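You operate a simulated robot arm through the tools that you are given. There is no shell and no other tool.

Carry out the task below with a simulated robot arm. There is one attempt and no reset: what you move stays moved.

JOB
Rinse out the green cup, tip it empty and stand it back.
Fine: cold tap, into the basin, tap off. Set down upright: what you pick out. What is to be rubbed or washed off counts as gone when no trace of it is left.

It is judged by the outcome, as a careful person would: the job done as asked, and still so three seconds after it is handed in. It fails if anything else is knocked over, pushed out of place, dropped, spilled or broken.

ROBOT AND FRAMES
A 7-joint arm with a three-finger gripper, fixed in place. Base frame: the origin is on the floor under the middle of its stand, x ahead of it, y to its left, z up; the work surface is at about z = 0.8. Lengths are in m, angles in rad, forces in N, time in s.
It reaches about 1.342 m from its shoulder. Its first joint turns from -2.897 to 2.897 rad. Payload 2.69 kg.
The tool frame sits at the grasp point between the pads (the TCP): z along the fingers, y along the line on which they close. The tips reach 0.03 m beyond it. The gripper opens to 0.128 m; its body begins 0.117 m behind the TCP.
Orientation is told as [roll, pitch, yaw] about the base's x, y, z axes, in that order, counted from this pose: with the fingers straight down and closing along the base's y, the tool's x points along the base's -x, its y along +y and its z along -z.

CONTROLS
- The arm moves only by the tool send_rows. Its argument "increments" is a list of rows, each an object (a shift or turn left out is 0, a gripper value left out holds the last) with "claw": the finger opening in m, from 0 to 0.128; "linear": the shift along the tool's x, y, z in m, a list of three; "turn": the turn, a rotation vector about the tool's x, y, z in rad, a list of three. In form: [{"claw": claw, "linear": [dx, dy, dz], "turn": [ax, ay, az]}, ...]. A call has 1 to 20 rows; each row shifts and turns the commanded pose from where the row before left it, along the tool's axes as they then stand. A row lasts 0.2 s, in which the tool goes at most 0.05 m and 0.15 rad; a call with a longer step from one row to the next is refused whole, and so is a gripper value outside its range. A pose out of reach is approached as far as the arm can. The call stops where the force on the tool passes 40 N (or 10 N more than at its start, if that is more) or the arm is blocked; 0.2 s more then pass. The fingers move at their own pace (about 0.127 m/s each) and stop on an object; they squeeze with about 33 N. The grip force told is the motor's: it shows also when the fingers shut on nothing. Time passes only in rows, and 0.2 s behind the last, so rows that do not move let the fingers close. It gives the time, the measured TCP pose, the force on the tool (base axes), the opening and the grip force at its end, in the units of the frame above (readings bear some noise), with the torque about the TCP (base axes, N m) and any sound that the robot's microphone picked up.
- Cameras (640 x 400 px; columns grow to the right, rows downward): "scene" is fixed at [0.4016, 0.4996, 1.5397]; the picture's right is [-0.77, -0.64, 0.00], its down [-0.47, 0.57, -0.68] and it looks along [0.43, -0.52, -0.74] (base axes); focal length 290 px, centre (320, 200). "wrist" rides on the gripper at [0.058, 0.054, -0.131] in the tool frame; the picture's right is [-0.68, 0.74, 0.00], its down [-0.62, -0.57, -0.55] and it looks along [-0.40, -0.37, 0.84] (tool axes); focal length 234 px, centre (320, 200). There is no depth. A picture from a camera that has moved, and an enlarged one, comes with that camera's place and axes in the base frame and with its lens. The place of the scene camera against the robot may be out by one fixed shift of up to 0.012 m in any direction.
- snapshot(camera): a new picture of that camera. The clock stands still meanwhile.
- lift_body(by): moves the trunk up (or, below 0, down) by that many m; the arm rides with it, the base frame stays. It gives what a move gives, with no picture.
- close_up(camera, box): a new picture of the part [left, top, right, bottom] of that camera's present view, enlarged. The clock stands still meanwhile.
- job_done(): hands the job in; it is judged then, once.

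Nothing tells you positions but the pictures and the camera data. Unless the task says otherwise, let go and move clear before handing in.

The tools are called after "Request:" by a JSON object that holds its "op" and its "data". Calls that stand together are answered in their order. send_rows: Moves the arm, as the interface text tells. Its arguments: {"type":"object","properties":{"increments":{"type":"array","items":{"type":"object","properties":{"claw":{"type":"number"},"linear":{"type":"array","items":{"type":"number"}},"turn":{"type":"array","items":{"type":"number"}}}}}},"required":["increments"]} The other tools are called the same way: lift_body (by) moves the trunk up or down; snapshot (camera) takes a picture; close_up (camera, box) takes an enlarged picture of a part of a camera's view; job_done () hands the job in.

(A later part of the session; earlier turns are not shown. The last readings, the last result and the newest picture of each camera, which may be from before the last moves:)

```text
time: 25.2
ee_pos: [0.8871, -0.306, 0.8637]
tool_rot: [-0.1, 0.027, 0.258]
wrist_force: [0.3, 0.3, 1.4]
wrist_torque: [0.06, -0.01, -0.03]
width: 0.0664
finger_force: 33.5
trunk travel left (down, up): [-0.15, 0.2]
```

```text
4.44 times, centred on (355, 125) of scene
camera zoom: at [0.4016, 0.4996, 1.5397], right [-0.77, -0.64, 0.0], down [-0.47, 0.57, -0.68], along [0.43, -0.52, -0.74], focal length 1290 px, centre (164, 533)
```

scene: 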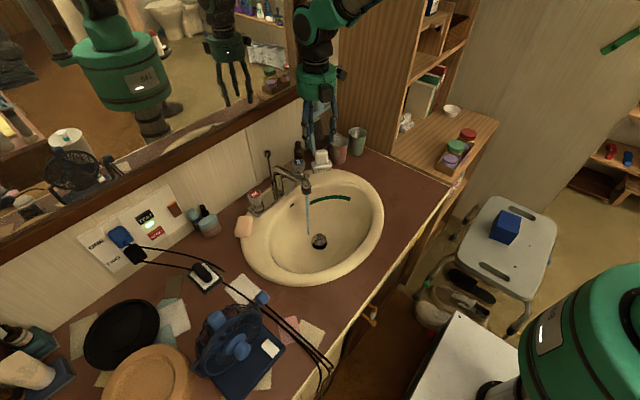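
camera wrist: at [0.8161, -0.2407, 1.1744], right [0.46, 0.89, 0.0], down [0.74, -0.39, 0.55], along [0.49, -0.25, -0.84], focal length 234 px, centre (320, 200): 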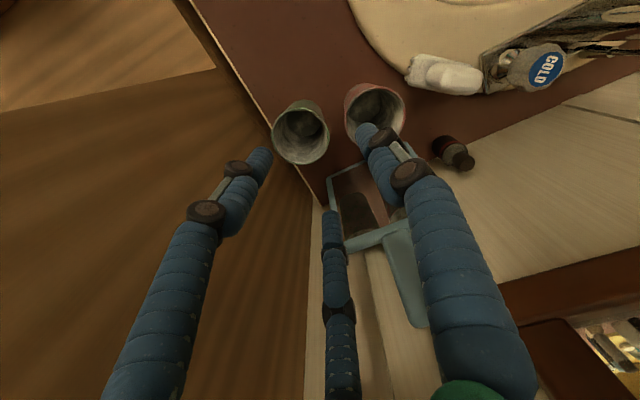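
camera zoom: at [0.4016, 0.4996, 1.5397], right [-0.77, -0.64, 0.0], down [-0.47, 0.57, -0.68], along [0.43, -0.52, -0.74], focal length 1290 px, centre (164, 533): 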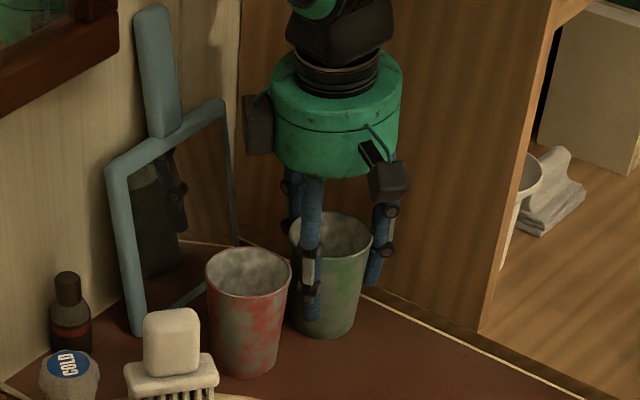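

The grip is firm at width 0.066 and 33 N. I'll lift straight up a little and check.

Request:
{"op": "send_rows", "data": {"increments": [{"linear": [0.0003, -0.001, -0.00995]}, {"linear": [0.0005, -0.002, -0.0199]}, {"linear": [0.0008, -0.003, -0.0298]}, {"linear": [0.0008, -0.003, -0.0298]}, {}]}}

Request:
{"op": "snapshot", "data": {"camera": "wrist"}}

Request:
{"op": "close_up", "data": {"camera": "scene", "box": [270, 30, 430, 190]}}

```text
time: 26.4
ee_pos: [0.8883, -0.3044, 0.9526]
tool_rot: [-0.101, 0.026, 0.258]
wrist_force: [0.1, 0.2, 1.1]
wrist_torque: [0.03, 0.02, 0.0]
width: 0.0665
finger_force: 32.9
trunk travel left (down, up): [-0.15, 0.2]
```

```text
taken
camera wrist: at [0.8189, -0.2531, 1.0797], right [0.46, 0.88, -0.09], down [0.74, -0.33, 0.59], along [0.49, -0.34, -0.8], focal length 234 px, centre (320, 200)
```

wrist: 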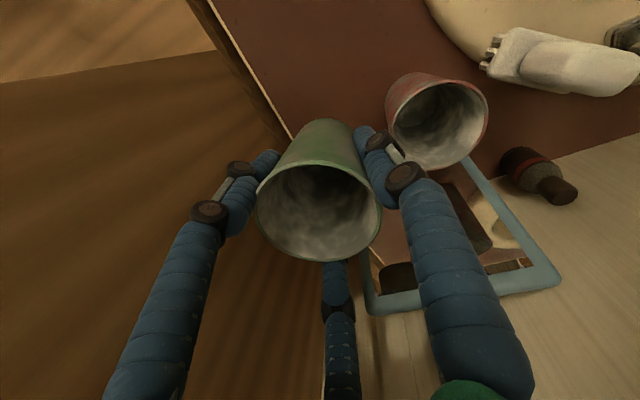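

```text
2.50 times, centred on (350, 110) of scene
camera zoom: at [0.4016, 0.4996, 1.5397], right [-0.77, -0.64, 0.0], down [-0.47, 0.57, -0.68], along [0.43, -0.52, -0.74], focal length 726 px, centre (245, 425)
```

zoom: 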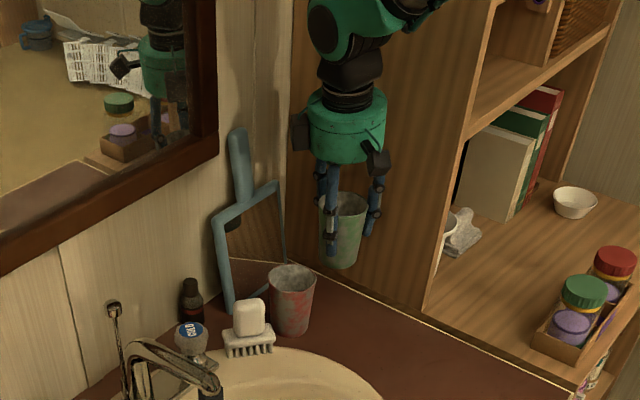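

The cup is held securely. I'll take it up and out over the front-right of the basin, straighten the lean, and yaw so that a gap between fingers faces the spout.

Request:
{"op": "send_rows", "data": {"increments": [{"linear": [0.0009, -0.0035, -0.0348]}, {"linear": [0.0224, 0.0375, -0.0032]}, {"linear": [0.0224, 0.0375, -0.0032]}, {"linear": [0.0224, 0.0375, -0.0032]}, {"linear": [0.0224, 0.0375, -0.0032]}, {"linear": [0.0224, 0.0375, -0.0032]}, {"linear": [0.0224, 0.0375, -0.0032]}, {"turn": [-0.1012, -0.0269, 0]}, {"turn": [0, 0, -0.1459]}, {"turn": [0, 0, -0.1459]}, {"turn": [0, 0, -0.1459]}, {"turn": [0, 0, -0.1459]}, {"turn": [0, 0, -0.1459]}, {"turn": [0, 0, -0.1459]}, {"turn": [0, 0, -0.1459]}, {"turn": [0, 0, -0.1459]}, {"turn": [0, 0, -0.1459]}]}}

Request:
{"op": "snapshot", "data": {"camera": "wrist"}}

Request:
{"op": "snapshot", "data": {"camera": "scene"}}

```text
time: 30.0
ee_pos: [0.7012, -0.1217, 0.988]
tool_rot: [0.0, 0.001, 1.576]
wrist_force: [0.0, 0.3, -0.9]
wrist_torque: [-0.03, 0.01, 0.0]
width: 0.0663
finger_force: 32.9
trunk travel left (down, up): [-0.15, 0.2]
```

```text
taken
camera wrist: at [0.6477, -0.1795, 1.1192], right [-0.74, 0.67, 0.0], down [0.56, 0.62, 0.55], along [0.37, 0.41, -0.84], focal length 234 px, centre (320, 200)
```

wrist: 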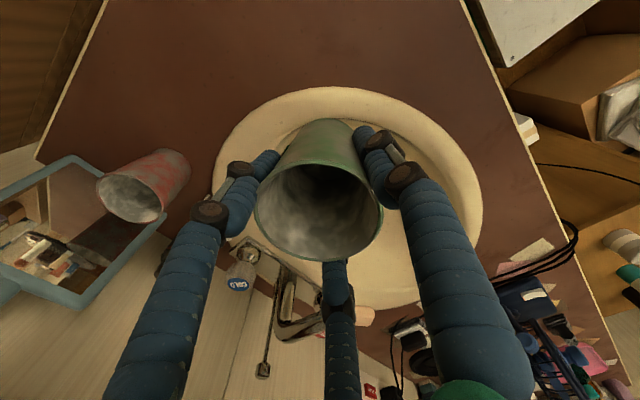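

```text
taken
```

scene: 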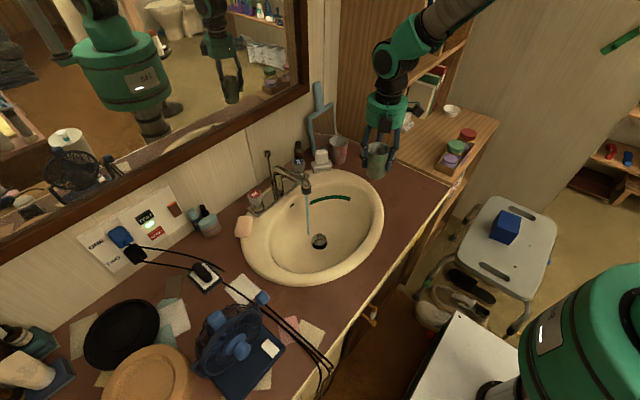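

Request:
{"op": "close_up", "data": {"camera": "scene", "box": [340, 60, 440, 200]}}

Request:
{"op": "close_up", "data": {"camera": "wrist", "box": [220, 100, 420, 300]}}

```text
2.86 times, centred on (390, 130) of scene
camera zoom: at [0.4016, 0.4996, 1.5397], right [-0.77, -0.64, 0.0], down [-0.47, 0.57, -0.68], along [0.43, -0.52, -0.74], focal length 829 px, centre (120, 400)
```

zoom: 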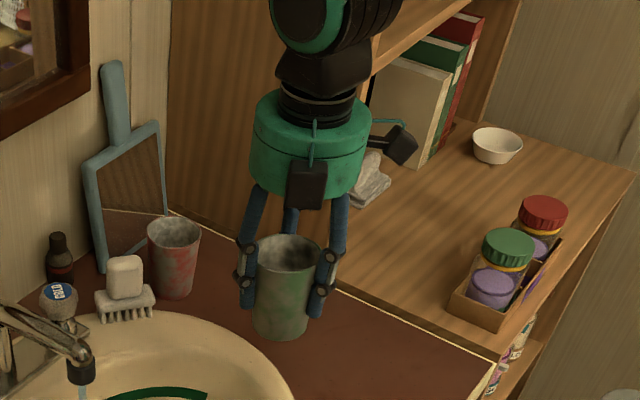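

```text
2.00 times, centred on (320, 200) of wrist
camera zoom: at [0.6477, -0.1795, 1.1192], right [-0.74, 0.67, 0.0], down [0.56, 0.62, 0.55], along [0.37, 0.41, -0.84], focal length 468 px, centre (320, 200)
```

zoom: 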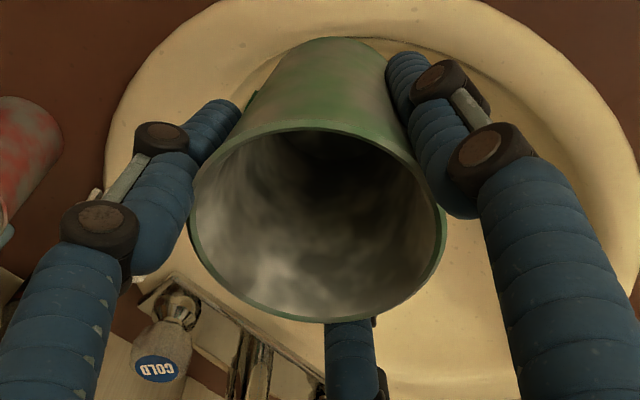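

Request:
{"op": "send_rows", "data": {"increments": [{"linear": [-0.0467, -0.0047, 0]}, {"linear": [-0.0467, -0.0047, 0]}, {"linear": [-0.0467, -0.0047, 0]}, {"linear": [-0.0467, -0.0047, 0]}, {"linear": [0, 0, 0.032]}, {"linear": [0, 0, 0.032]}, {"linear": [0, 0, 0.032]}, {"linear": [0, 0, 0.032]}, {}]}}

Request:
{"op": "close_up", "data": {"camera": "scene", "box": [240, 100, 390, 260]}}

Request:
{"op": "snapshot", "data": {"camera": "wrist"}}

```text
time: 32.0
ee_pos: [0.7169, 0.0652, 0.8595]
tool_rot: [0.0, 0.001, 1.574]
wrist_force: [0.1, 0.5, -1.0]
wrist_torque: [0.0, 0.0, 0.01]
width: 0.066
finger_force: 32.7
trunk travel left (down, up): [-0.15, 0.2]
```

```text
2.50 times, centred on (315, 180) of scene
camera zoom: at [0.4016, 0.4996, 1.5397], right [-0.77, -0.64, 0.0], down [-0.47, 0.57, -0.68], along [0.43, -0.52, -0.74], focal length 726 px, centre (332, 250)
```

zoom: 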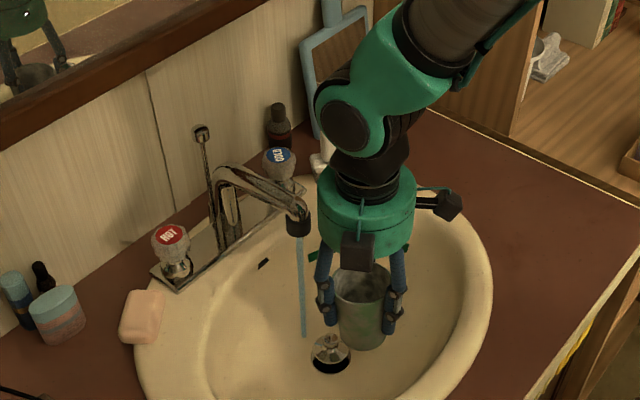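

```text
taken
camera wrist: at [0.6651, 0.0077, 0.991], right [-0.74, 0.67, 0.0], down [0.56, 0.62, 0.55], along [0.37, 0.4, -0.84], focal length 234 px, centre (320, 200)
```

wrist: 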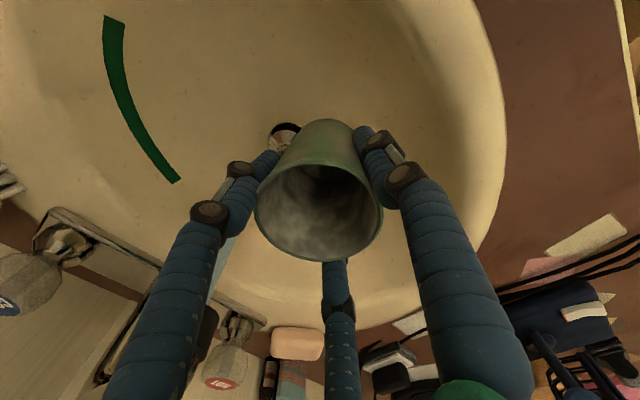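

The stream is at about (0.817, 0.065), the outlet at z≈0.893 and the spout top at about 0.95. I'll lower 1 cm so the spout passes midway between rim and palm, then slide the cup toward the stream.

Request:
{"op": "send_rows", "data": {"increments": [{"linear": [0, 0, 0.0095]}, {"linear": [0, -0.02, 0]}, {"linear": [0, -0.02, 0]}, {}]}}

Request:
{"op": "close_up", "data": {"camera": "scene", "box": [260, 130, 360, 240]}}

Request:
{"op": "snapshot", "data": {"camera": "wrist"}}

```text
time: 33.0
ee_pos: [0.7581, 0.0662, 0.8511]
tool_rot: [0.0, -0.002, 1.575]
wrist_force: [0.3, 0.2, -0.1]
wrist_torque: [0.01, 0.03, 0.01]
width: 0.0662
finger_force: 33.2
trunk travel left (down, up): [-0.15, 0.2]
```

```text
3.64 times, centred on (310, 185) of scene
camera zoom: at [0.4016, 0.4996, 1.5397], right [-0.77, -0.64, 0.0], down [-0.47, 0.57, -0.68], along [0.43, -0.52, -0.74], focal length 1056 px, centre (356, 254)
```

zoom: 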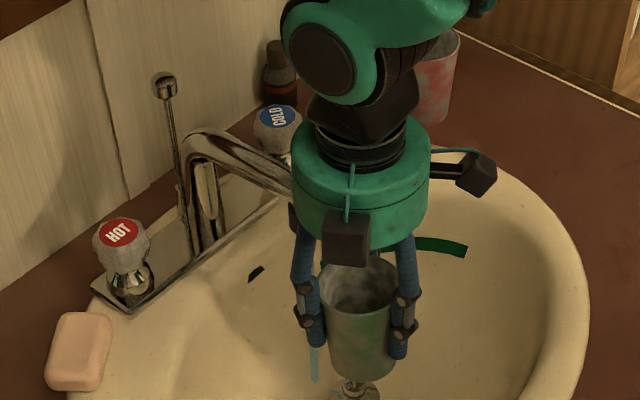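

```text
taken
camera wrist: at [0.7056, 0.008, 0.9819], right [-0.74, 0.67, 0.0], down [0.56, 0.62, 0.55], along [0.37, 0.4, -0.84], focal length 234 px, centre (320, 200)
```

wrist: 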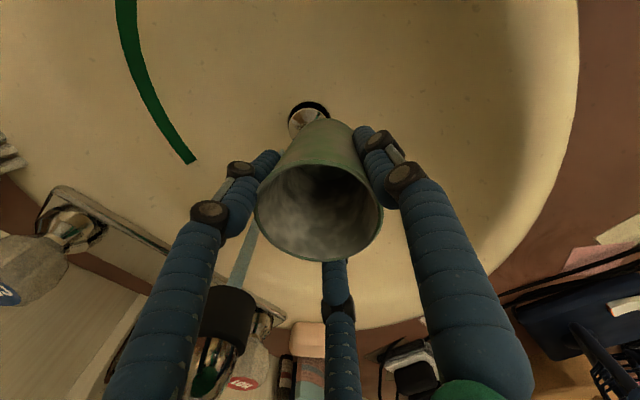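

Request:
{"op": "close_up", "data": {"camera": "wrist", "box": [140, 200, 380, 400]}}

```text
2.00 times, centred on (260, 300) of wrist
camera zoom: at [0.7056, 0.008, 0.9819], right [-0.74, 0.67, 0.0], down [0.56, 0.62, 0.55], along [0.37, 0.4, -0.84], focal length 468 px, centre (440, 0)
```

zoom: 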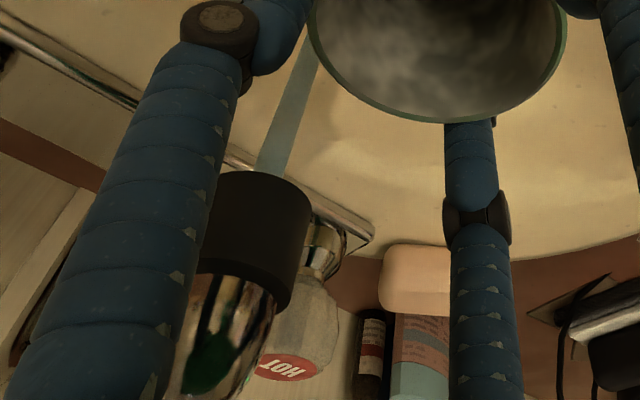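

Request:
{"op": "send_rows", "data": {"increments": [{"linear": [0, -0.0125, 0]}, {"linear": [0, -0.0125, 0]}, {}]}}

Request:
{"op": "close_up", "data": {"camera": "wrist", "box": [140, 200, 380, 400]}}

Request:
{"op": "close_up", "data": {"camera": "scene", "box": [260, 130, 360, 240]}}

```text
time: 33.8
ee_pos: [0.7821, 0.0659, 0.8508]
tool_rot: [-0.001, 0.0, 1.574]
wrist_force: [-0.2, -0.1, -0.3]
wrist_torque: [0.02, 0.0, -0.03]
width: 0.0662
finger_force: 33.0
trunk travel left (down, up): [-0.15, 0.2]
```

```text
2.00 times, centred on (260, 300) of wrist
camera zoom: at [0.7302, 0.0082, 0.9818], right [-0.74, 0.67, 0.0], down [0.56, 0.62, 0.55], along [0.37, 0.41, -0.84], focal length 468 px, centre (440, 0)
```

zoom: 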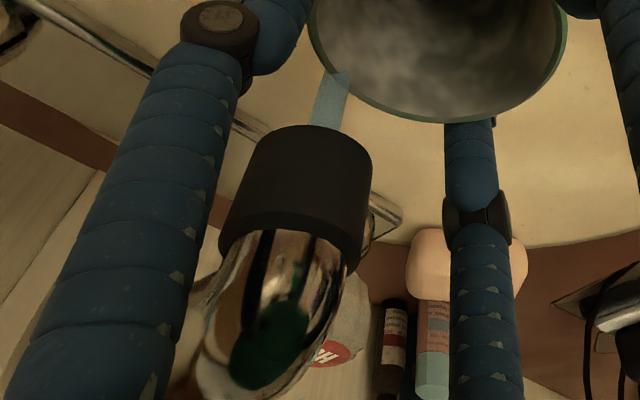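

```text
3.64 times, centred on (310, 185) of scene
camera zoom: at [0.4016, 0.4996, 1.5397], right [-0.77, -0.64, 0.0], down [-0.47, 0.57, -0.68], along [0.43, -0.52, -0.74], focal length 1056 px, centre (356, 254)
```

zoom: 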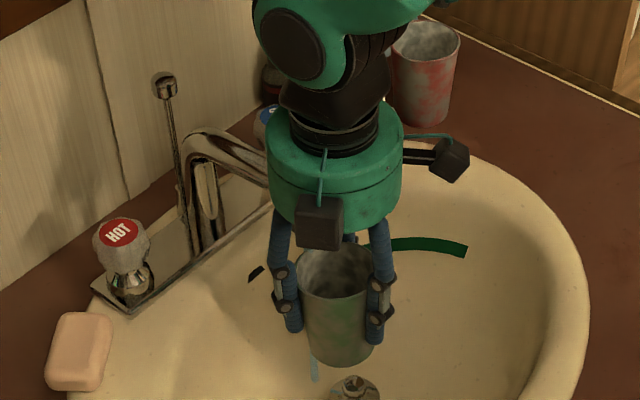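

Request:
{"op": "send_rows", "data": {"increments": [{"linear": [0, -0.01, 0]}, {"linear": [0, -0.01, 0]}, {}]}}

Request:
{"op": "close_up", "data": {"camera": "wrist", "box": [160, 100, 400, 400]}}

Request:
{"op": "close_up", "data": {"camera": "scene", "box": [260, 130, 360, 240]}}

```text
time: 34.6
ee_pos: [0.8037, 0.0675, 0.8492]
tool_rot: [-0.001, 0.0, 1.573]
wrist_force: [-0.4, 0.9, -0.3]
wrist_torque: [-0.04, 0.0, 0.03]
width: 0.066
finger_force: 32.7
trunk travel left (down, up): [-0.15, 0.2]
```

```text
1.33 times, centred on (280, 250) of wrist
camera zoom: at [0.7502, 0.0077, 0.9806], right [-0.74, 0.67, 0.0], down [0.56, 0.62, 0.55], along [0.37, 0.4, -0.84], focal length 312 px, centre (373, 133)
```

zoom: 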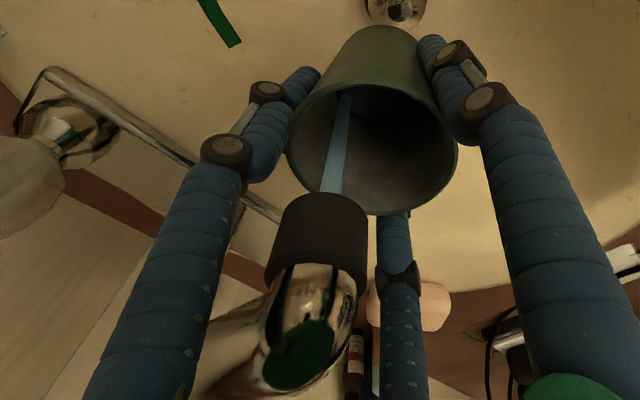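

```text
3.64 times, centred on (310, 185) of scene
camera zoom: at [0.4016, 0.4996, 1.5397], right [-0.77, -0.64, 0.0], down [-0.47, 0.57, -0.68], along [0.43, -0.52, -0.74], focal length 1056 px, centre (356, 254)
```

zoom: 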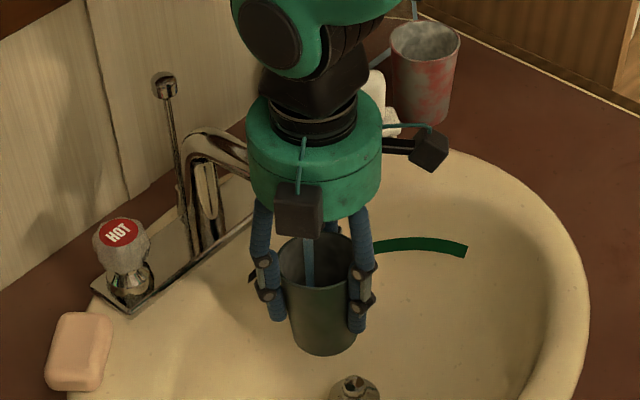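

The stream is going into the cup, with no contact with the spout. I'll hold still and let it fill.

Request:
{"op": "send_rows", "data": {"increments": [{}, {}, {}, {}, {}, {}, {}, {}, {}, {}]}}

Request:
{"op": "close_up", "data": {"camera": "wrist", "box": [220, 100, 420, 300]}}

Request:
{"op": "close_up", "data": {"camera": "scene", "box": [260, 130, 360, 240]}}

```text
time: 36.8
ee_pos: [0.8025, 0.0658, 0.8504]
tool_rot: [0.0, -0.001, 1.576]
wrist_force: [-0.1, 0.8, -1.6]
wrist_torque: [0.02, 0.01, 0.0]
width: 0.0664
finger_force: 33.2
trunk travel left (down, up): [-0.15, 0.2]
```

```text
2.00 times, centred on (320, 200) of wrist
camera zoom: at [0.75, 0.0077, 0.9806], right [-0.74, 0.67, 0.0], down [0.56, 0.62, 0.55], along [0.37, 0.4, -0.84], focal length 468 px, centre (320, 200)
```

zoom: 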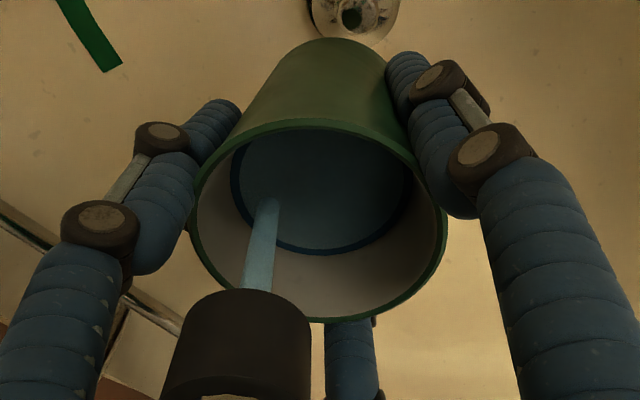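

```text
3.64 times, centred on (310, 185) of scene
camera zoom: at [0.4016, 0.4996, 1.5397], right [-0.77, -0.64, 0.0], down [-0.47, 0.57, -0.68], along [0.43, -0.52, -0.74], focal length 1056 px, centre (356, 254)
```

zoom: 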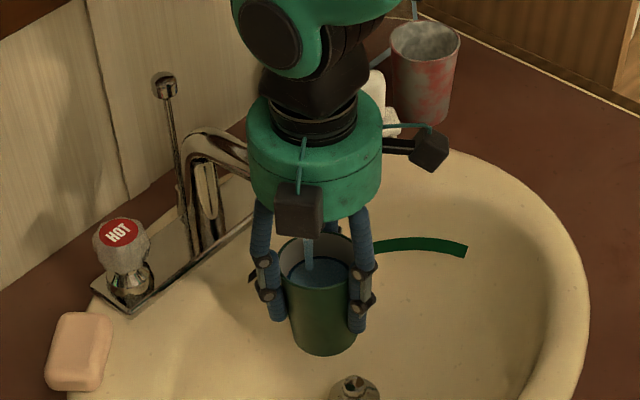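

The grime is washing away and water is collecting in the cup. I'll give it a little longer under the stream.

Request:
{"op": "send_rows", "data": {"increments": [{}, {}, {}, {}]}}

Request:
{"op": "close_up", "data": {"camera": "wrist", "box": [220, 100, 420, 300]}}

Request:
{"op": "close_up", "data": {"camera": "scene", "box": [260, 130, 360, 240]}}

```text
time: 37.8
ee_pos: [0.8023, 0.0654, 0.8496]
tool_rot: [-0.001, 0.003, 1.573]
wrist_force: [-0.1, -0.1, -3.3]
wrist_torque: [0.0, 0.0, 0.0]
width: 0.0659
finger_force: 33.2
trunk travel left (down, up): [-0.15, 0.2]
```

```text
2.00 times, centred on (320, 200) of wrist
camera zoom: at [0.75, 0.0077, 0.9806], right [-0.74, 0.67, 0.0], down [0.56, 0.62, 0.55], along [0.37, 0.4, -0.84], focal length 468 px, centre (320, 200)
```

zoom: 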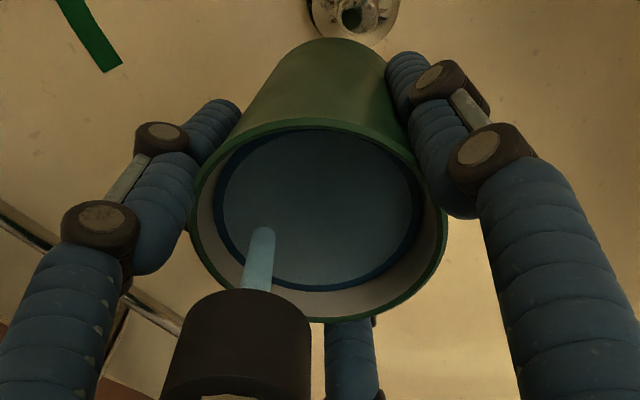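

```text
3.64 times, centred on (310, 185) of scene
camera zoom: at [0.4016, 0.4996, 1.5397], right [-0.77, -0.64, 0.0], down [-0.47, 0.57, -0.68], along [0.43, -0.52, -0.74], focal length 1056 px, centre (356, 254)
```

zoom: 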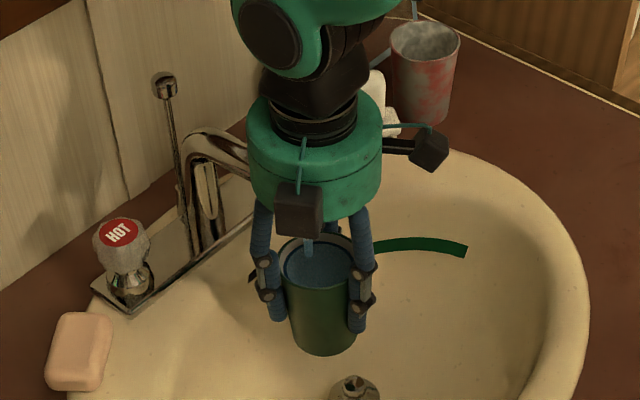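

The cup is about three-quarters full. I'll back it out from under the spout slowly, lift it level, and move it over the bowl clear of the stream.

Request:
{"op": "send_rows", "data": {"increments": [{"linear": [0, 0.006, 0]}, {"linear": [0, 0.012, 0]}, {"linear": [0, 0.016, 0]}, {"linear": [0, 0.016, 0]}, {"linear": [0, 0.016, 0]}, {"linear": [0, 0.01, 0]}, {"linear": [0, 0.005, 0]}, {}, {"linear": [0, 0, -0.008]}, {"linear": [0, 0, -0.018]}, {"linear": [0, 0, -0.025]}, {"linear": [0, 0, -0.025]}, {"linear": [0, 0, -0.025]}, {"linear": [0, 0, -0.02]}, {"linear": [0, 0, -0.008]}, {}]}}

Request:
{"op": "snapshot", "data": {"camera": "scene"}}

Request:
{"op": "close_up", "data": {"camera": "wrist", "box": [220, 100, 420, 300]}}

```text
time: 41.2
ee_pos: [0.7221, 0.0661, 0.9792]
tool_rot: [-0.001, 0.0, 1.572]
wrist_force: [0.7, 0.0, -1.8]
wrist_torque: [0.01, -0.02, 0.01]
width: 0.0662
finger_force: 33.2
trunk travel left (down, up): [-0.15, 0.2]
```

```text
taken
```

scene: 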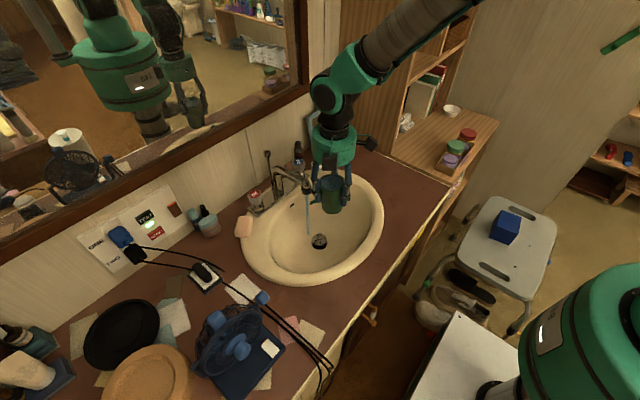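

```text
2.00 times, centred on (320, 200) of wrist
camera zoom: at [0.6693, 0.0072, 1.1105], right [-0.74, 0.67, 0.0], down [0.56, 0.62, 0.55], along [0.37, 0.4, -0.84], focal length 468 px, centre (320, 200)
```

zoom: 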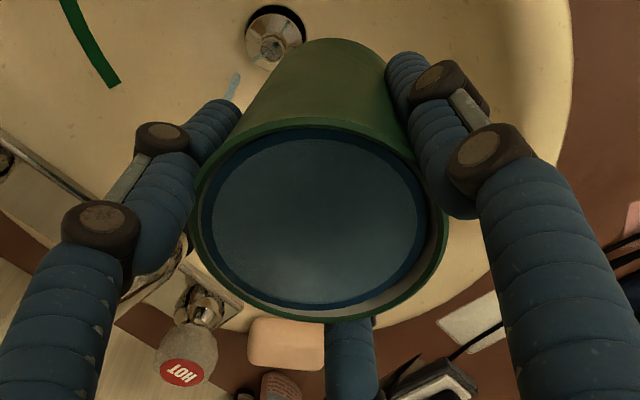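

Next I'll shift to about (0.75, 0.005), away from the spout, and yaw so the gap between the two lower fingers will be under the lip when tipping.

Request:
{"op": "send_rows", "data": {"increments": [{"linear": [0.008, -0.004, 0]}, {"linear": [0.0153, -0.007, 0]}, {"linear": [0.0153, -0.007, 0]}, {"linear": [0.0145, -0.006, 0]}, {"linear": [0.008, -0.004, 0]}, {"turn": [0, 0, 0.07]}, {"turn": [0, 0, 0.11]}, {"turn": [0, 0, 0.11]}, {"turn": [0, 0, 0.11]}, {"turn": [0, 0, 0.11]}, {"turn": [0, 0, 0.11]}, {"turn": [0, 0, 0.11]}, {"turn": [0, 0, 0.11]}, {"turn": [0, 0, 0.11]}, {"turn": [0, 0, 0.07]}, {"turn": [0, 0, 0.03]}, {}]}}

Request:
{"op": "close_up", "data": {"camera": "scene", "box": [240, 80, 400, 280]}}

```text
time: 44.8
ee_pos: [0.7488, 0.0035, 0.9809]
tool_rot: [0.0, -0.001, 0.524]
wrist_force: [-0.8, -0.8, -2.5]
wrist_torque: [0.0, 0.02, 0.02]
width: 0.0659
finger_force: 33.3
trunk travel left (down, up): [-0.15, 0.2]
```

```text
2.00 times, centred on (320, 180) of scene
camera zoom: at [0.4016, 0.4996, 1.5397], right [-0.77, -0.64, 0.0], down [-0.47, 0.57, -0.68], along [0.43, -0.52, -0.74], focal length 581 px, centre (320, 240)
```

zoom: 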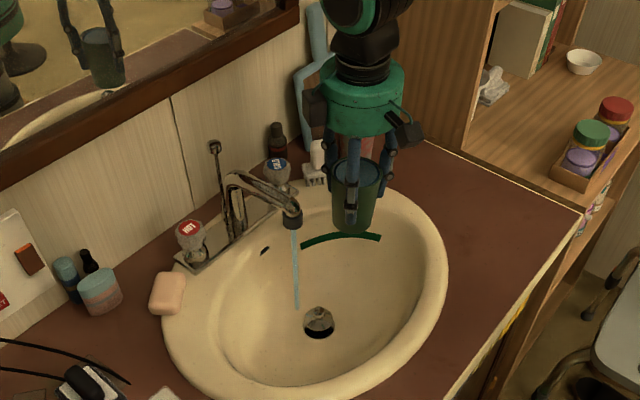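

The cup is over the bowl. I'll start tipping it toward the robot side, slowly, about the base y axis.

Request:
{"op": "send_rows", "data": {"increments": [{"turn": [0.03, -0.052, 0]}, {"turn": [0.05, -0.0866, 0]}, {"turn": [0.05, -0.0866, 0]}, {"turn": [0.05, -0.0866, 0]}, {"turn": [0.05, -0.0866, 0]}, {}]}}

Request:
{"op": "close_up", "data": {"camera": "scene", "box": [240, 80, 400, 280]}}

Request:
{"op": "snapshot", "data": {"camera": "scene"}}

```text
time: 46.2
ee_pos: [0.7489, 0.0041, 0.9791]
tool_rot: [-0.241, -0.393, 0.573]
wrist_force: [-0.2, 0.2, -2.3]
wrist_torque: [-0.04, 0.02, 0.04]
width: 0.066
finger_force: 32.6
trunk travel left (down, up): [-0.15, 0.2]
```

```text
2.00 times, centred on (320, 180) of scene
camera zoom: at [0.4016, 0.4996, 1.5397], right [-0.77, -0.64, 0.0], down [-0.47, 0.57, -0.68], along [0.43, -0.52, -0.74], focal length 581 px, centre (320, 240)
```

zoom: 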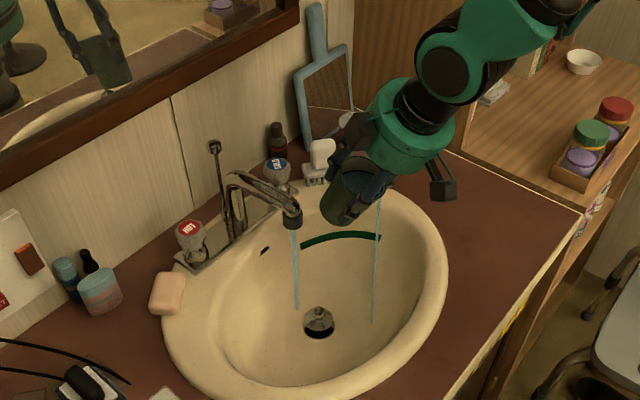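

```text
taken
```

scene: 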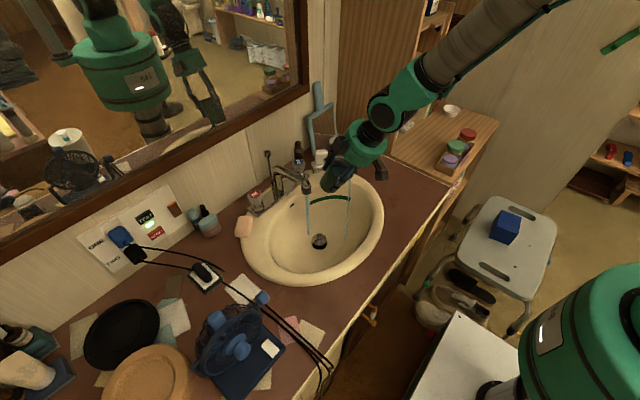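

The water is pouring into the bowl, so I'll keep tipping.

Request:
{"op": "send_rows", "data": {"increments": [{"turn": [0.05, -0.0866, 0]}, {"turn": [0.05, -0.0866, 0]}, {"turn": [0.05, -0.0866, 0]}, {"turn": [0.05, -0.0866, 0]}, {"turn": [0.05, -0.0866, 0]}, {"turn": [0.05, -0.0866, 0]}, {"turn": [0.05, -0.0866, 0]}, {"turn": [0.05, -0.0866, 0]}, {}]}}

Request:
{"op": "snapshot", "data": {"camera": "scene"}}

Request:
{"op": "snapshot", "data": {"camera": "wrist"}}

```text
time: 48.2
ee_pos: [0.7492, 0.0035, 0.9796]
tool_rot: [-0.999, -0.969, 1.083]
wrist_force: [-0.2, -0.3, -0.5]
wrist_torque: [-0.01, 0.03, -0.01]
width: 0.0657
finger_force: 32.7
trunk travel left (down, up): [-0.15, 0.2]
```

```text
taken
```

scene: 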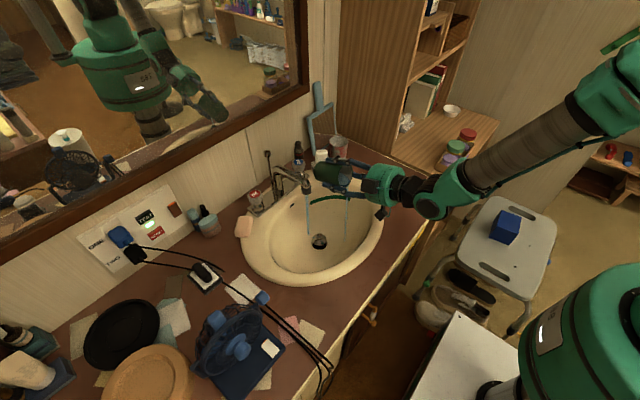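

```text
taken
camera wrist: at [0.6022, 0.0217, 0.946], right [0.07, 0.98, 0.21], down [-0.27, -0.18, 0.94], along [0.96, -0.12, 0.25], focal length 234 px, centre (320, 200)
```

wrist: 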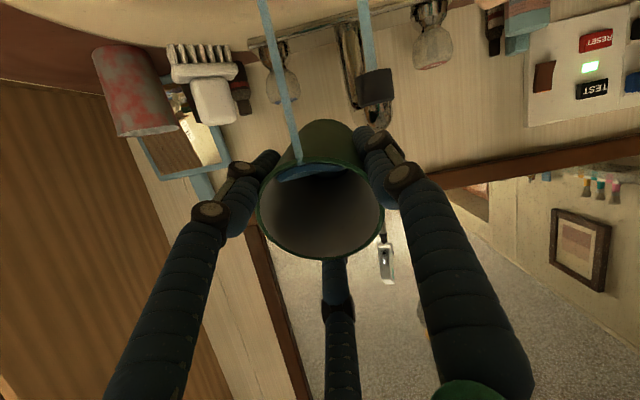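

Pouring continues cleanly into the bowl. I'll take it past horizontal so it empties completely.

Request:
{"op": "send_rows", "data": {"increments": [{"turn": [0.05, -0.0866, 0]}, {"turn": [0.05, -0.0866, 0]}, {"turn": [0.05, -0.0866, 0]}, {"turn": [0.05, -0.0866, 0]}, {"turn": [0.05, -0.0866, 0]}, {"turn": [0.05, -0.0866, 0]}, {"turn": [0.05, -0.0866, 0]}, {}, {}, {}]}}

Request:
{"op": "snapshot", "data": {"camera": "scene"}}

Request:
{"op": "snapshot", "data": {"camera": "wrist"}}

```text
time: 50.4
ee_pos: [0.7498, 0.0047, 0.9796]
tool_rot: [-2.256, -0.929, 2.153]
wrist_force: [0.9, -0.8, 0.3]
wrist_torque: [0.0, 0.08, -0.02]
width: 0.0658
finger_force: 32.7
trunk travel left (down, up): [-0.15, 0.2]
```

```text
taken
```

scene: 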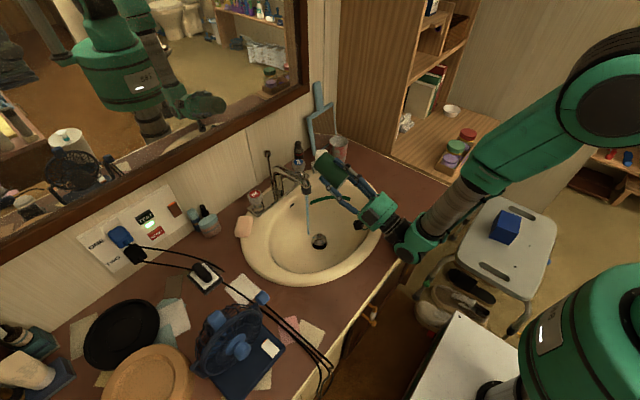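

```text
taken
camera wrist: at [0.6584, 0.0222, 0.8584], right [-0.08, 0.98, 0.2], down [-0.82, -0.18, 0.55], along [0.57, -0.12, 0.81], focal length 234 px, centre (320, 200)
```

wrist: 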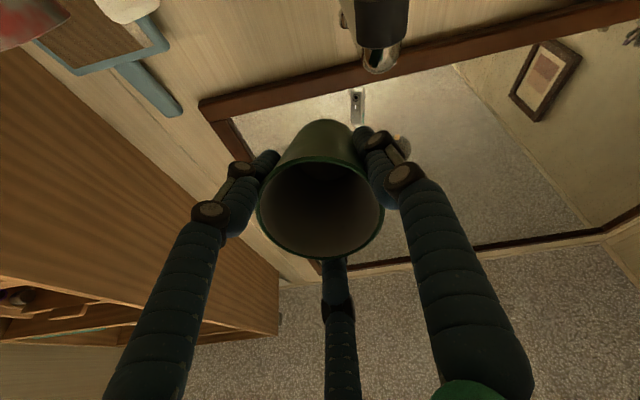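

Request:
{"op": "send_rows", "data": {"increments": [{}, {}, {}, {}]}}

Request:
{"op": "close_up", "data": {"camera": "wrist", "box": [230, 100, 410, 280]}}

Request:
{"op": "close_up", "data": {"camera": "scene", "box": [240, 100, 440, 290]}}

```text
time: 51.4
ee_pos: [0.7485, 0.0051, 0.9782]
tool_rot: [-2.256, -0.93, 2.152]
wrist_force: [0.4, 0.3, -0.5]
wrist_torque: [0.02, 0.02, -0.06]
width: 0.0657
finger_force: 33.0
trunk travel left (down, up): [-0.15, 0.2]
```

```text
2.22 times, centred on (320, 190) of wrist
camera zoom: at [0.6584, 0.0222, 0.8583], right [-0.08, 0.98, 0.2], down [-0.82, -0.18, 0.55], along [0.57, -0.12, 0.81], focal length 520 px, centre (320, 222)
```

zoom: 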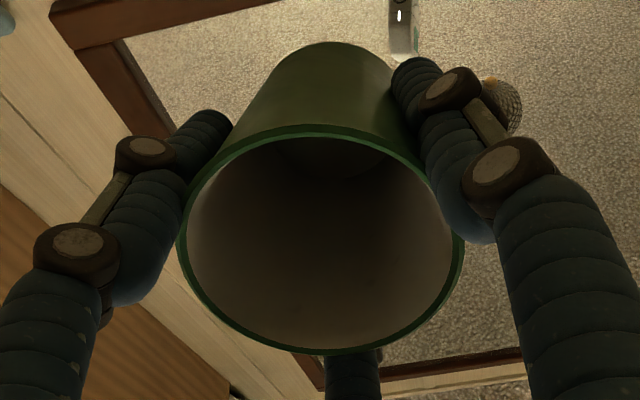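

```text
2.11 times, centred on (340, 195) of scene
camera zoom: at [0.4016, 0.4996, 1.5397], right [-0.77, -0.64, 0.0], down [-0.47, 0.57, -0.68], along [0.43, -0.52, -0.74], focal length 611 px, centre (278, 210)
```

zoom: 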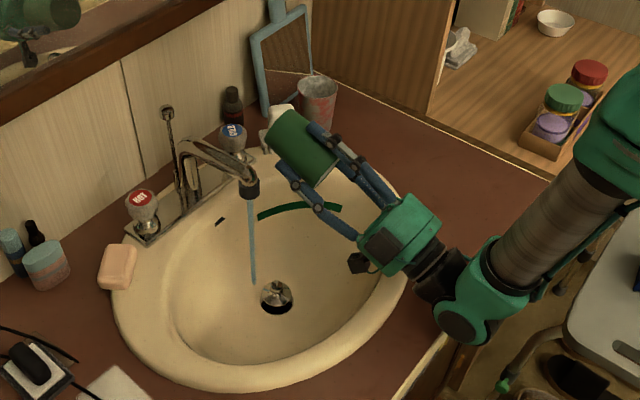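

The cup is empty and looks clean. I'll bring it back upright and inspect the inside.

Request:
{"op": "send_rows", "data": {"increments": [{"turn": [-0.07, 0.12124, 0]}, {"turn": [-0.07, 0.12124, 0]}, {"turn": [-0.07, 0.12124, 0]}, {"turn": [-0.07, 0.12124, 0]}, {"turn": [-0.07, 0.12124, 0]}, {"turn": [-0.07, 0.12124, 0]}, {"turn": [-0.07, 0.12124, 0]}, {"turn": [-0.07, 0.12124, 0]}, {"turn": [-0.07, 0.12124, 0]}, {"turn": [-0.07, 0.12124, 0]}, {"turn": [-0.07, 0.12124, 0]}, {"turn": [-0.07, 0.12124, 0]}, {"turn": [-0.07, 0.12124, 0]}, {"turn": [-0.07, 0.12124, 0]}, {}]}}

Request:
{"op": "close_up", "data": {"camera": "wrist", "box": [230, 100, 410, 280]}}

Request:
{"op": "close_up", "data": {"camera": "scene", "box": [300, 80, 400, 200]}}

```text
time: 54.6
ee_pos: [0.7505, 0.0044, 0.978]
tool_rot: [0.003, 0.005, 0.524]
wrist_force: [1.0, -0.5, -1.1]
wrist_torque: [0.0, 0.11, 0.02]
width: 0.0655
finger_force: 33.3
trunk travel left (down, up): [-0.15, 0.2]
```

```text
2.22 times, centred on (320, 190) of wrist
camera zoom: at [0.675, 0.0218, 1.1095], right [0.22, 0.98, 0.0], down [0.82, -0.18, 0.54], along [0.53, -0.12, -0.84], focal length 520 px, centre (320, 222)
```

zoom: 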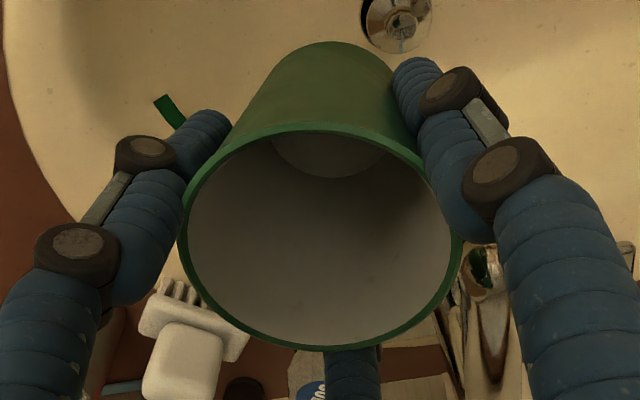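

```text
3.33 times, centred on (350, 140) of scene
camera zoom: at [0.4016, 0.4996, 1.5397], right [-0.77, -0.64, 0.0], down [-0.47, 0.57, -0.68], along [0.43, -0.52, -0.74], focal length 968 px, centre (220, 400)
```

zoom: 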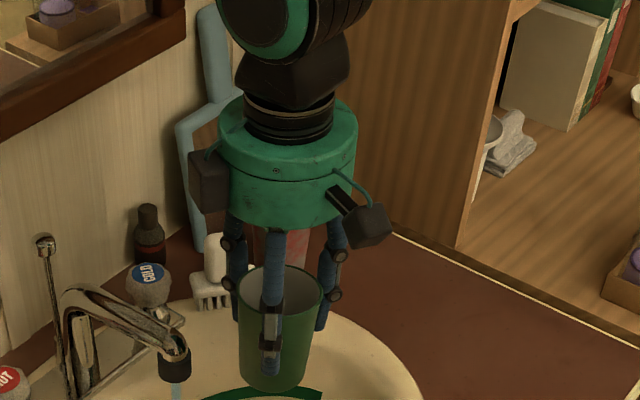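

The inside is spotless and the cup is dry-empty. I'll carry it back along the same path to above its original spot, with the same yaw and lean.

Request:
{"op": "send_rows", "data": {"increments": [{"turn": [0, 0, 0.1325]}, {"turn": [0, 0, 0.1325]}, {"linear": [0.0267, -0.0364, -0.0033]}, {"linear": [0.0267, -0.0364, -0.0033]}, {"linear": [0.0267, -0.0364, -0.0033]}, {"turn": [0.1012, 0.0269, 0]}, {}]}}

Request:
{"op": "snapshot", "data": {"camera": "scene"}}

```text
time: 56.2
ee_pos: [0.6997, -0.1214, 0.9893]
tool_rot: [-0.102, 0.031, 0.257]
wrist_force: [0.3, 0.9, -0.4]
wrist_torque: [-0.03, 0.02, 0.0]
width: 0.0659
finger_force: 33.3
trunk travel left (down, up): [-0.15, 0.2]
```

```text
taken
```

scene: 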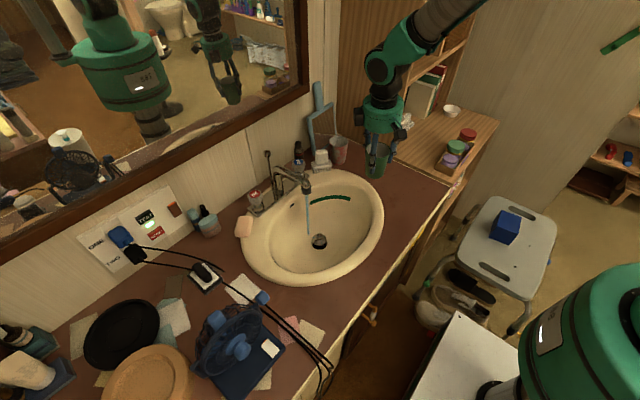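

Request:
{"op": "send_rows", "data": {"increments": [{"linear": [-0.0224, -0.0373, 0.0032]}, {"linear": [-0.0224, -0.0373, 0.0032]}, {"linear": [-0.0224, -0.0373, 0.0032]}, {"linear": [-0.0224, -0.0373, 0.0032]}, {"linear": [-0.0224, -0.0373, 0.0032]}, {"linear": [-0.0112, -0.0187, 0.0016]}, {"linear": [-0.0112, -0.0187, 0.0016]}, {}]}}

Request:
{"op": "snapshot", "data": {"camera": "wrist"}}

Request:
{"op": "close_up", "data": {"camera": "scene", "box": [290, 40, 420, 180]}}

```text
time: 58.0
ee_pos: [0.8893, -0.306, 0.988]
tool_rot: [-0.099, 0.029, 0.259]
wrist_force: [0.6, 0.4, -1.0]
wrist_torque: [0.07, 0.03, -0.02]
width: 0.0658
finger_force: 33.3
trunk travel left (down, up): [-0.15, 0.2]
```

```text
taken
camera wrist: at [0.8189, -0.2555, 1.1148], right [0.46, 0.88, -0.09], down [0.74, -0.33, 0.58], along [0.48, -0.34, -0.81], focal length 234 px, centre (320, 200)
```

wrist: 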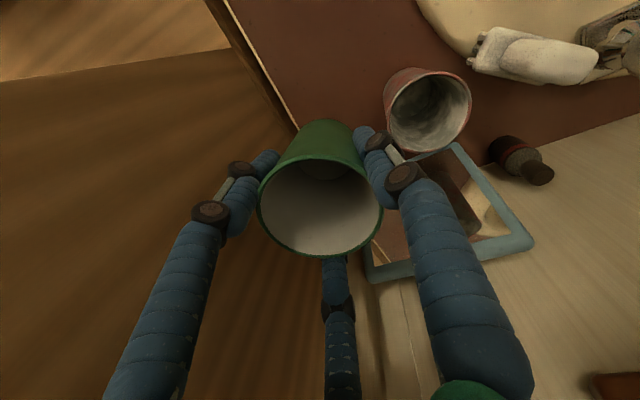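

```text
2.86 times, centred on (355, 110) of scene
camera zoom: at [0.4016, 0.4996, 1.5397], right [-0.77, -0.64, 0.0], down [-0.47, 0.57, -0.68], along [0.43, -0.52, -0.74], focal length 829 px, centre (220, 457)
```

zoom: 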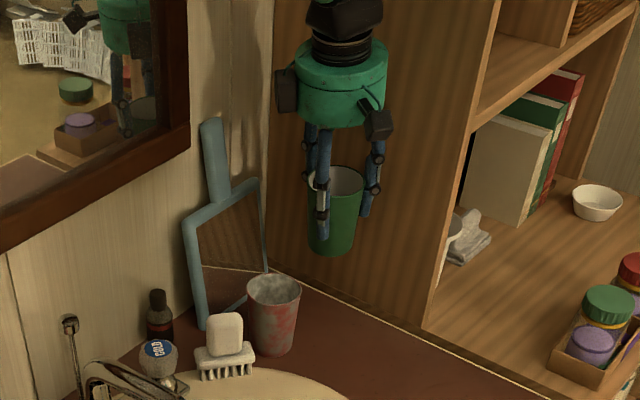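

I'm above the original spot. I'll lower straight down, first most of the way and then in small steps.

Request:
{"op": "send_rows", "data": {"increments": [{"linear": [-0.0007, 0.0025, 0.0249]}, {"linear": [-0.0007, 0.0025, 0.0249]}, {"linear": [-0.0007, 0.0025, 0.0249]}, {"linear": [-0.0007, 0.0025, 0.0249]}, {"linear": [-0.0003, 0.001, 0.01]}, {}]}}

Request:
{"op": "close_up", "data": {"camera": "scene", "box": [310, 80, 400, 170]}}

Request:
{"op": "close_up", "data": {"camera": "wrist", "box": [200, 80, 440, 280]}}

```text
time: 59.4
ee_pos: [0.8877, -0.3055, 0.8788]
tool_rot: [-0.1, 0.026, 0.258]
wrist_force: [-0.5, 1.1, -0.9]
wrist_torque: [0.01, 0.04, -0.03]
width: 0.0657
finger_force: 32.5
trunk travel left (down, up): [-0.15, 0.2]
```

```text
4.44 times, centred on (355, 125) of scene
camera zoom: at [0.4016, 0.4996, 1.5397], right [-0.77, -0.64, 0.0], down [-0.47, 0.57, -0.68], along [0.43, -0.52, -0.74], focal length 1290 px, centre (164, 533)
```

zoom: 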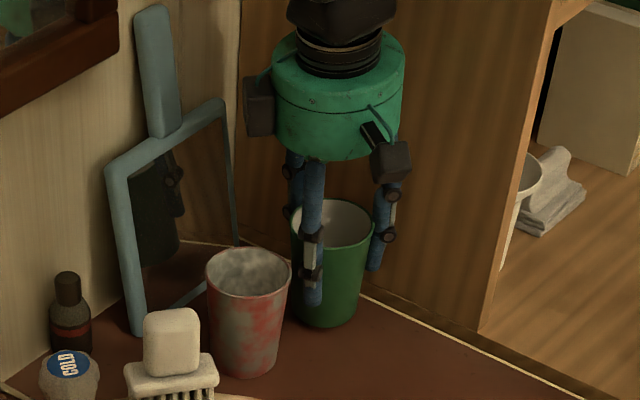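

```text
2.00 times, centred on (320, 180) of wrist
camera zoom: at [0.8184, -0.255, 1.0057], right [0.46, 0.88, -0.09], down [0.74, -0.33, 0.58], along [0.48, -0.34, -0.81], focal length 468 px, centre (320, 240)
```

zoom: 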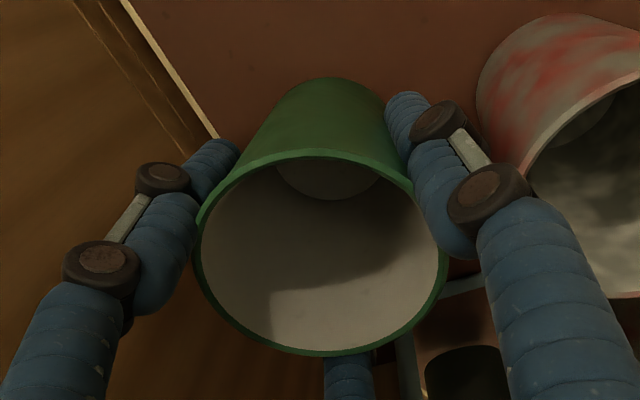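

The cup now sits in line with the tool, with about the same 6° lean. I'll lower in millimetre steps until it touches the counter.

Request:
{"op": "send_rows", "data": {"increments": [{"linear": [-0.0001, 0.0004, 0.004]}, {"linear": [-0.0001, 0.0004, 0.004]}, {}]}}

Request:
{"op": "send_rows", "data": {"increments": [{"linear": [0, 0.0002, 0.0015]}, {"linear": [0, 0.0002, 0.0015]}]}}

```text
time: 60.2
ee_pos: [0.8863, -0.3043, 0.8707]
tool_rot: [-0.1, 0.028, 0.259]
wrist_force: [-0.7, 0.6, -1.2]
wrist_torque: [0.02, 0.01, 0.02]
width: 0.0658
finger_force: 33.0
trunk travel left (down, up): [-0.15, 0.2]
```

```text
time: 60.8
ee_pos: [0.8872, -0.3048, 0.8692]
tool_rot: [-0.101, 0.028, 0.258]
wrist_force: [-0.7, 0.2, 1.3]
wrist_torque: [0.04, 0.05, 0.01]
width: 0.0659
finger_force: 32.7
trunk travel left (down, up): [-0.15, 0.2]
```

Request:
{"op": "send_rows", "data": {"increments": [{"linear": [0, 0.0002, 0.0015]}, {}]}}

Request:
{"op": "close_up", "data": {"camera": "scene", "box": [320, 110, 390, 170]}}

```text
time: 61.4
ee_pos: [0.887, -0.3048, 0.8676]
tool_rot: [-0.1, 0.027, 0.259]
wrist_force: [-2.3, 1.7, 11.0]
wrist_torque: [0.36, 0.19, 0.0]
width: 0.0659
finger_force: 32.8
trunk travel left (down, up): [-0.15, 0.2]
```

```text
6.67 times, centred on (355, 140) of scene
camera zoom: at [0.4016, 0.4996, 1.5397], right [-0.77, -0.64, 0.0], down [-0.47, 0.57, -0.68], along [0.43, -0.52, -0.74], focal length 1935 px, centre (87, 600)
```

zoom: 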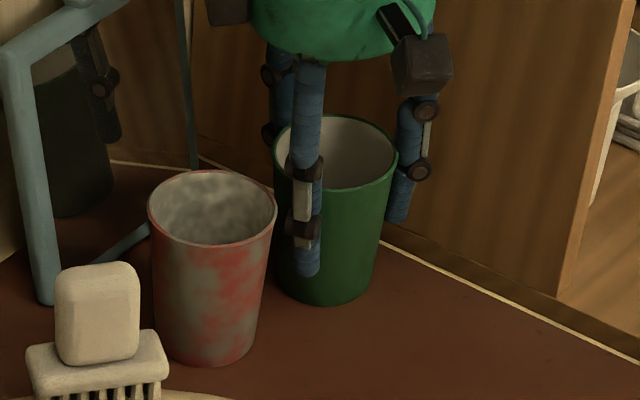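

The cup is on the counter at 11 N contact. I'll ease off a millimetre and open the fingers just enough to release.

Request:
{"op": "send_rows", "data": {"increments": [{"linear": [0, -0.0001, -0.001]}, {"claw": 0.072}, {"claw": 0.078}, {"claw": 0.084}, {}, {}]}}

Request:
{"op": "close_up", "data": {"camera": "scene", "box": [320, 110, 390, 170]}}

Request:
{"op": "close_up", "data": {"camera": "wrist", "box": [200, 80, 440, 280]}}

```text
time: 62.8
ee_pos: [0.8868, -0.3044, 0.867]
tool_rot: [-0.103, 0.03, 0.257]
wrist_force: [0.6, -0.7, -0.1]
wrist_torque: [0.0, 0.03, 0.0]
width: 0.0843
finger_force: 0.1
trunk travel left (down, up): [-0.15, 0.2]
```

```text
6.67 times, centred on (355, 140) of scene
camera zoom: at [0.4016, 0.4996, 1.5397], right [-0.77, -0.64, 0.0], down [-0.47, 0.57, -0.68], along [0.43, -0.52, -0.74], focal length 1935 px, centre (87, 600)
```

zoom: 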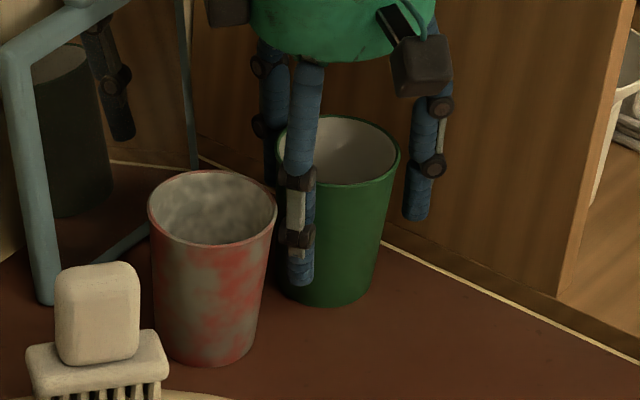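

```text
2.00 times, centred on (320, 180) of wrist
camera zoom: at [0.8187, -0.2544, 0.9935], right [0.46, 0.88, -0.09], down [0.74, -0.33, 0.58], along [0.48, -0.34, -0.81], focal length 468 px, centre (320, 240)
```

zoom: 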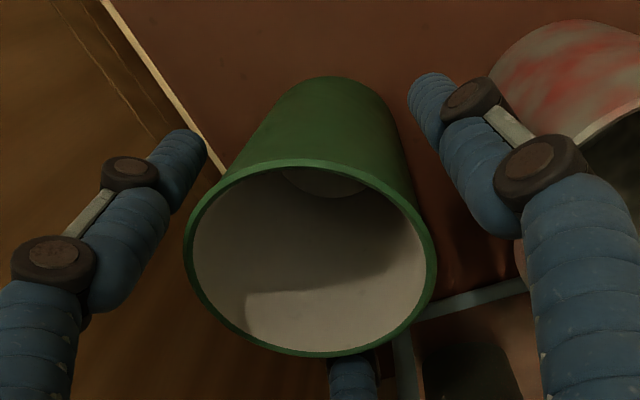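

The cup stands upright back in its place with all fingers clear. I'll withdraw straight up along the entry path.

Request:
{"op": "send_rows", "data": {"increments": [{"linear": [0, -0.0009, -0.0187]}, {"linear": [0, -0.0009, -0.0187]}, {"linear": [0, -0.0009, -0.0187]}, {"linear": [0.0003, -0.001, -0.02]}, {"linear": [0.0008, -0.003, -0.0298]}, {"linear": [0.0008, -0.003, -0.0298]}, {"linear": [0.0008, -0.003, -0.0298]}, {}]}}

Request:
{"op": "close_up", "data": {"camera": "scene", "box": [290, 80, 410, 180]}}

Request:
{"op": "snapshot", "data": {"camera": "wrist"}}

```text
time: 64.6
ee_pos: [0.889, -0.3019, 1.034]
tool_rot: [-0.101, 0.027, 0.259]
wrist_force: [0.5, -0.6, 0.4]
wrist_torque: [0.0, 0.0, -0.03]
width: 0.0841
finger_force: 0.0
trunk travel left (down, up): [-0.15, 0.2]
```

```text
4.00 times, centred on (350, 130) of scene
camera zoom: at [0.4016, 0.4996, 1.5397], right [-0.77, -0.64, 0.0], down [-0.47, 0.57, -0.68], along [0.43, -0.52, -0.74], focal length 1161 px, centre (200, 480)
```

zoom: 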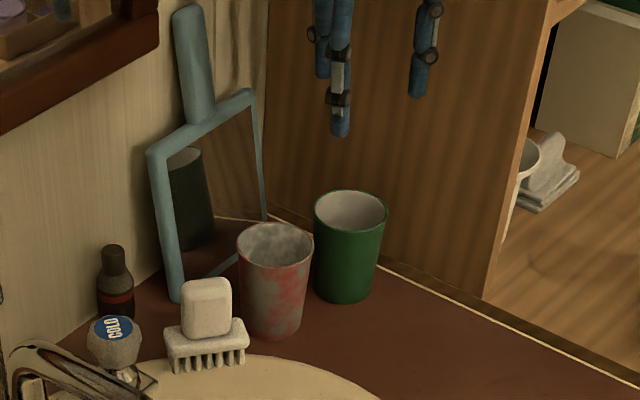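

```text
taken
camera wrist: at [0.8203, -0.2506, 1.1591], right [0.46, 0.88, -0.09], down [0.74, -0.33, 0.58], along [0.48, -0.34, -0.81], focal length 234 px, centre (320, 200)
```

wrist: 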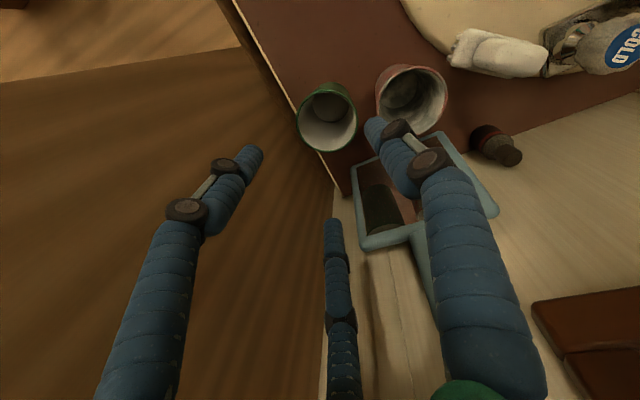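

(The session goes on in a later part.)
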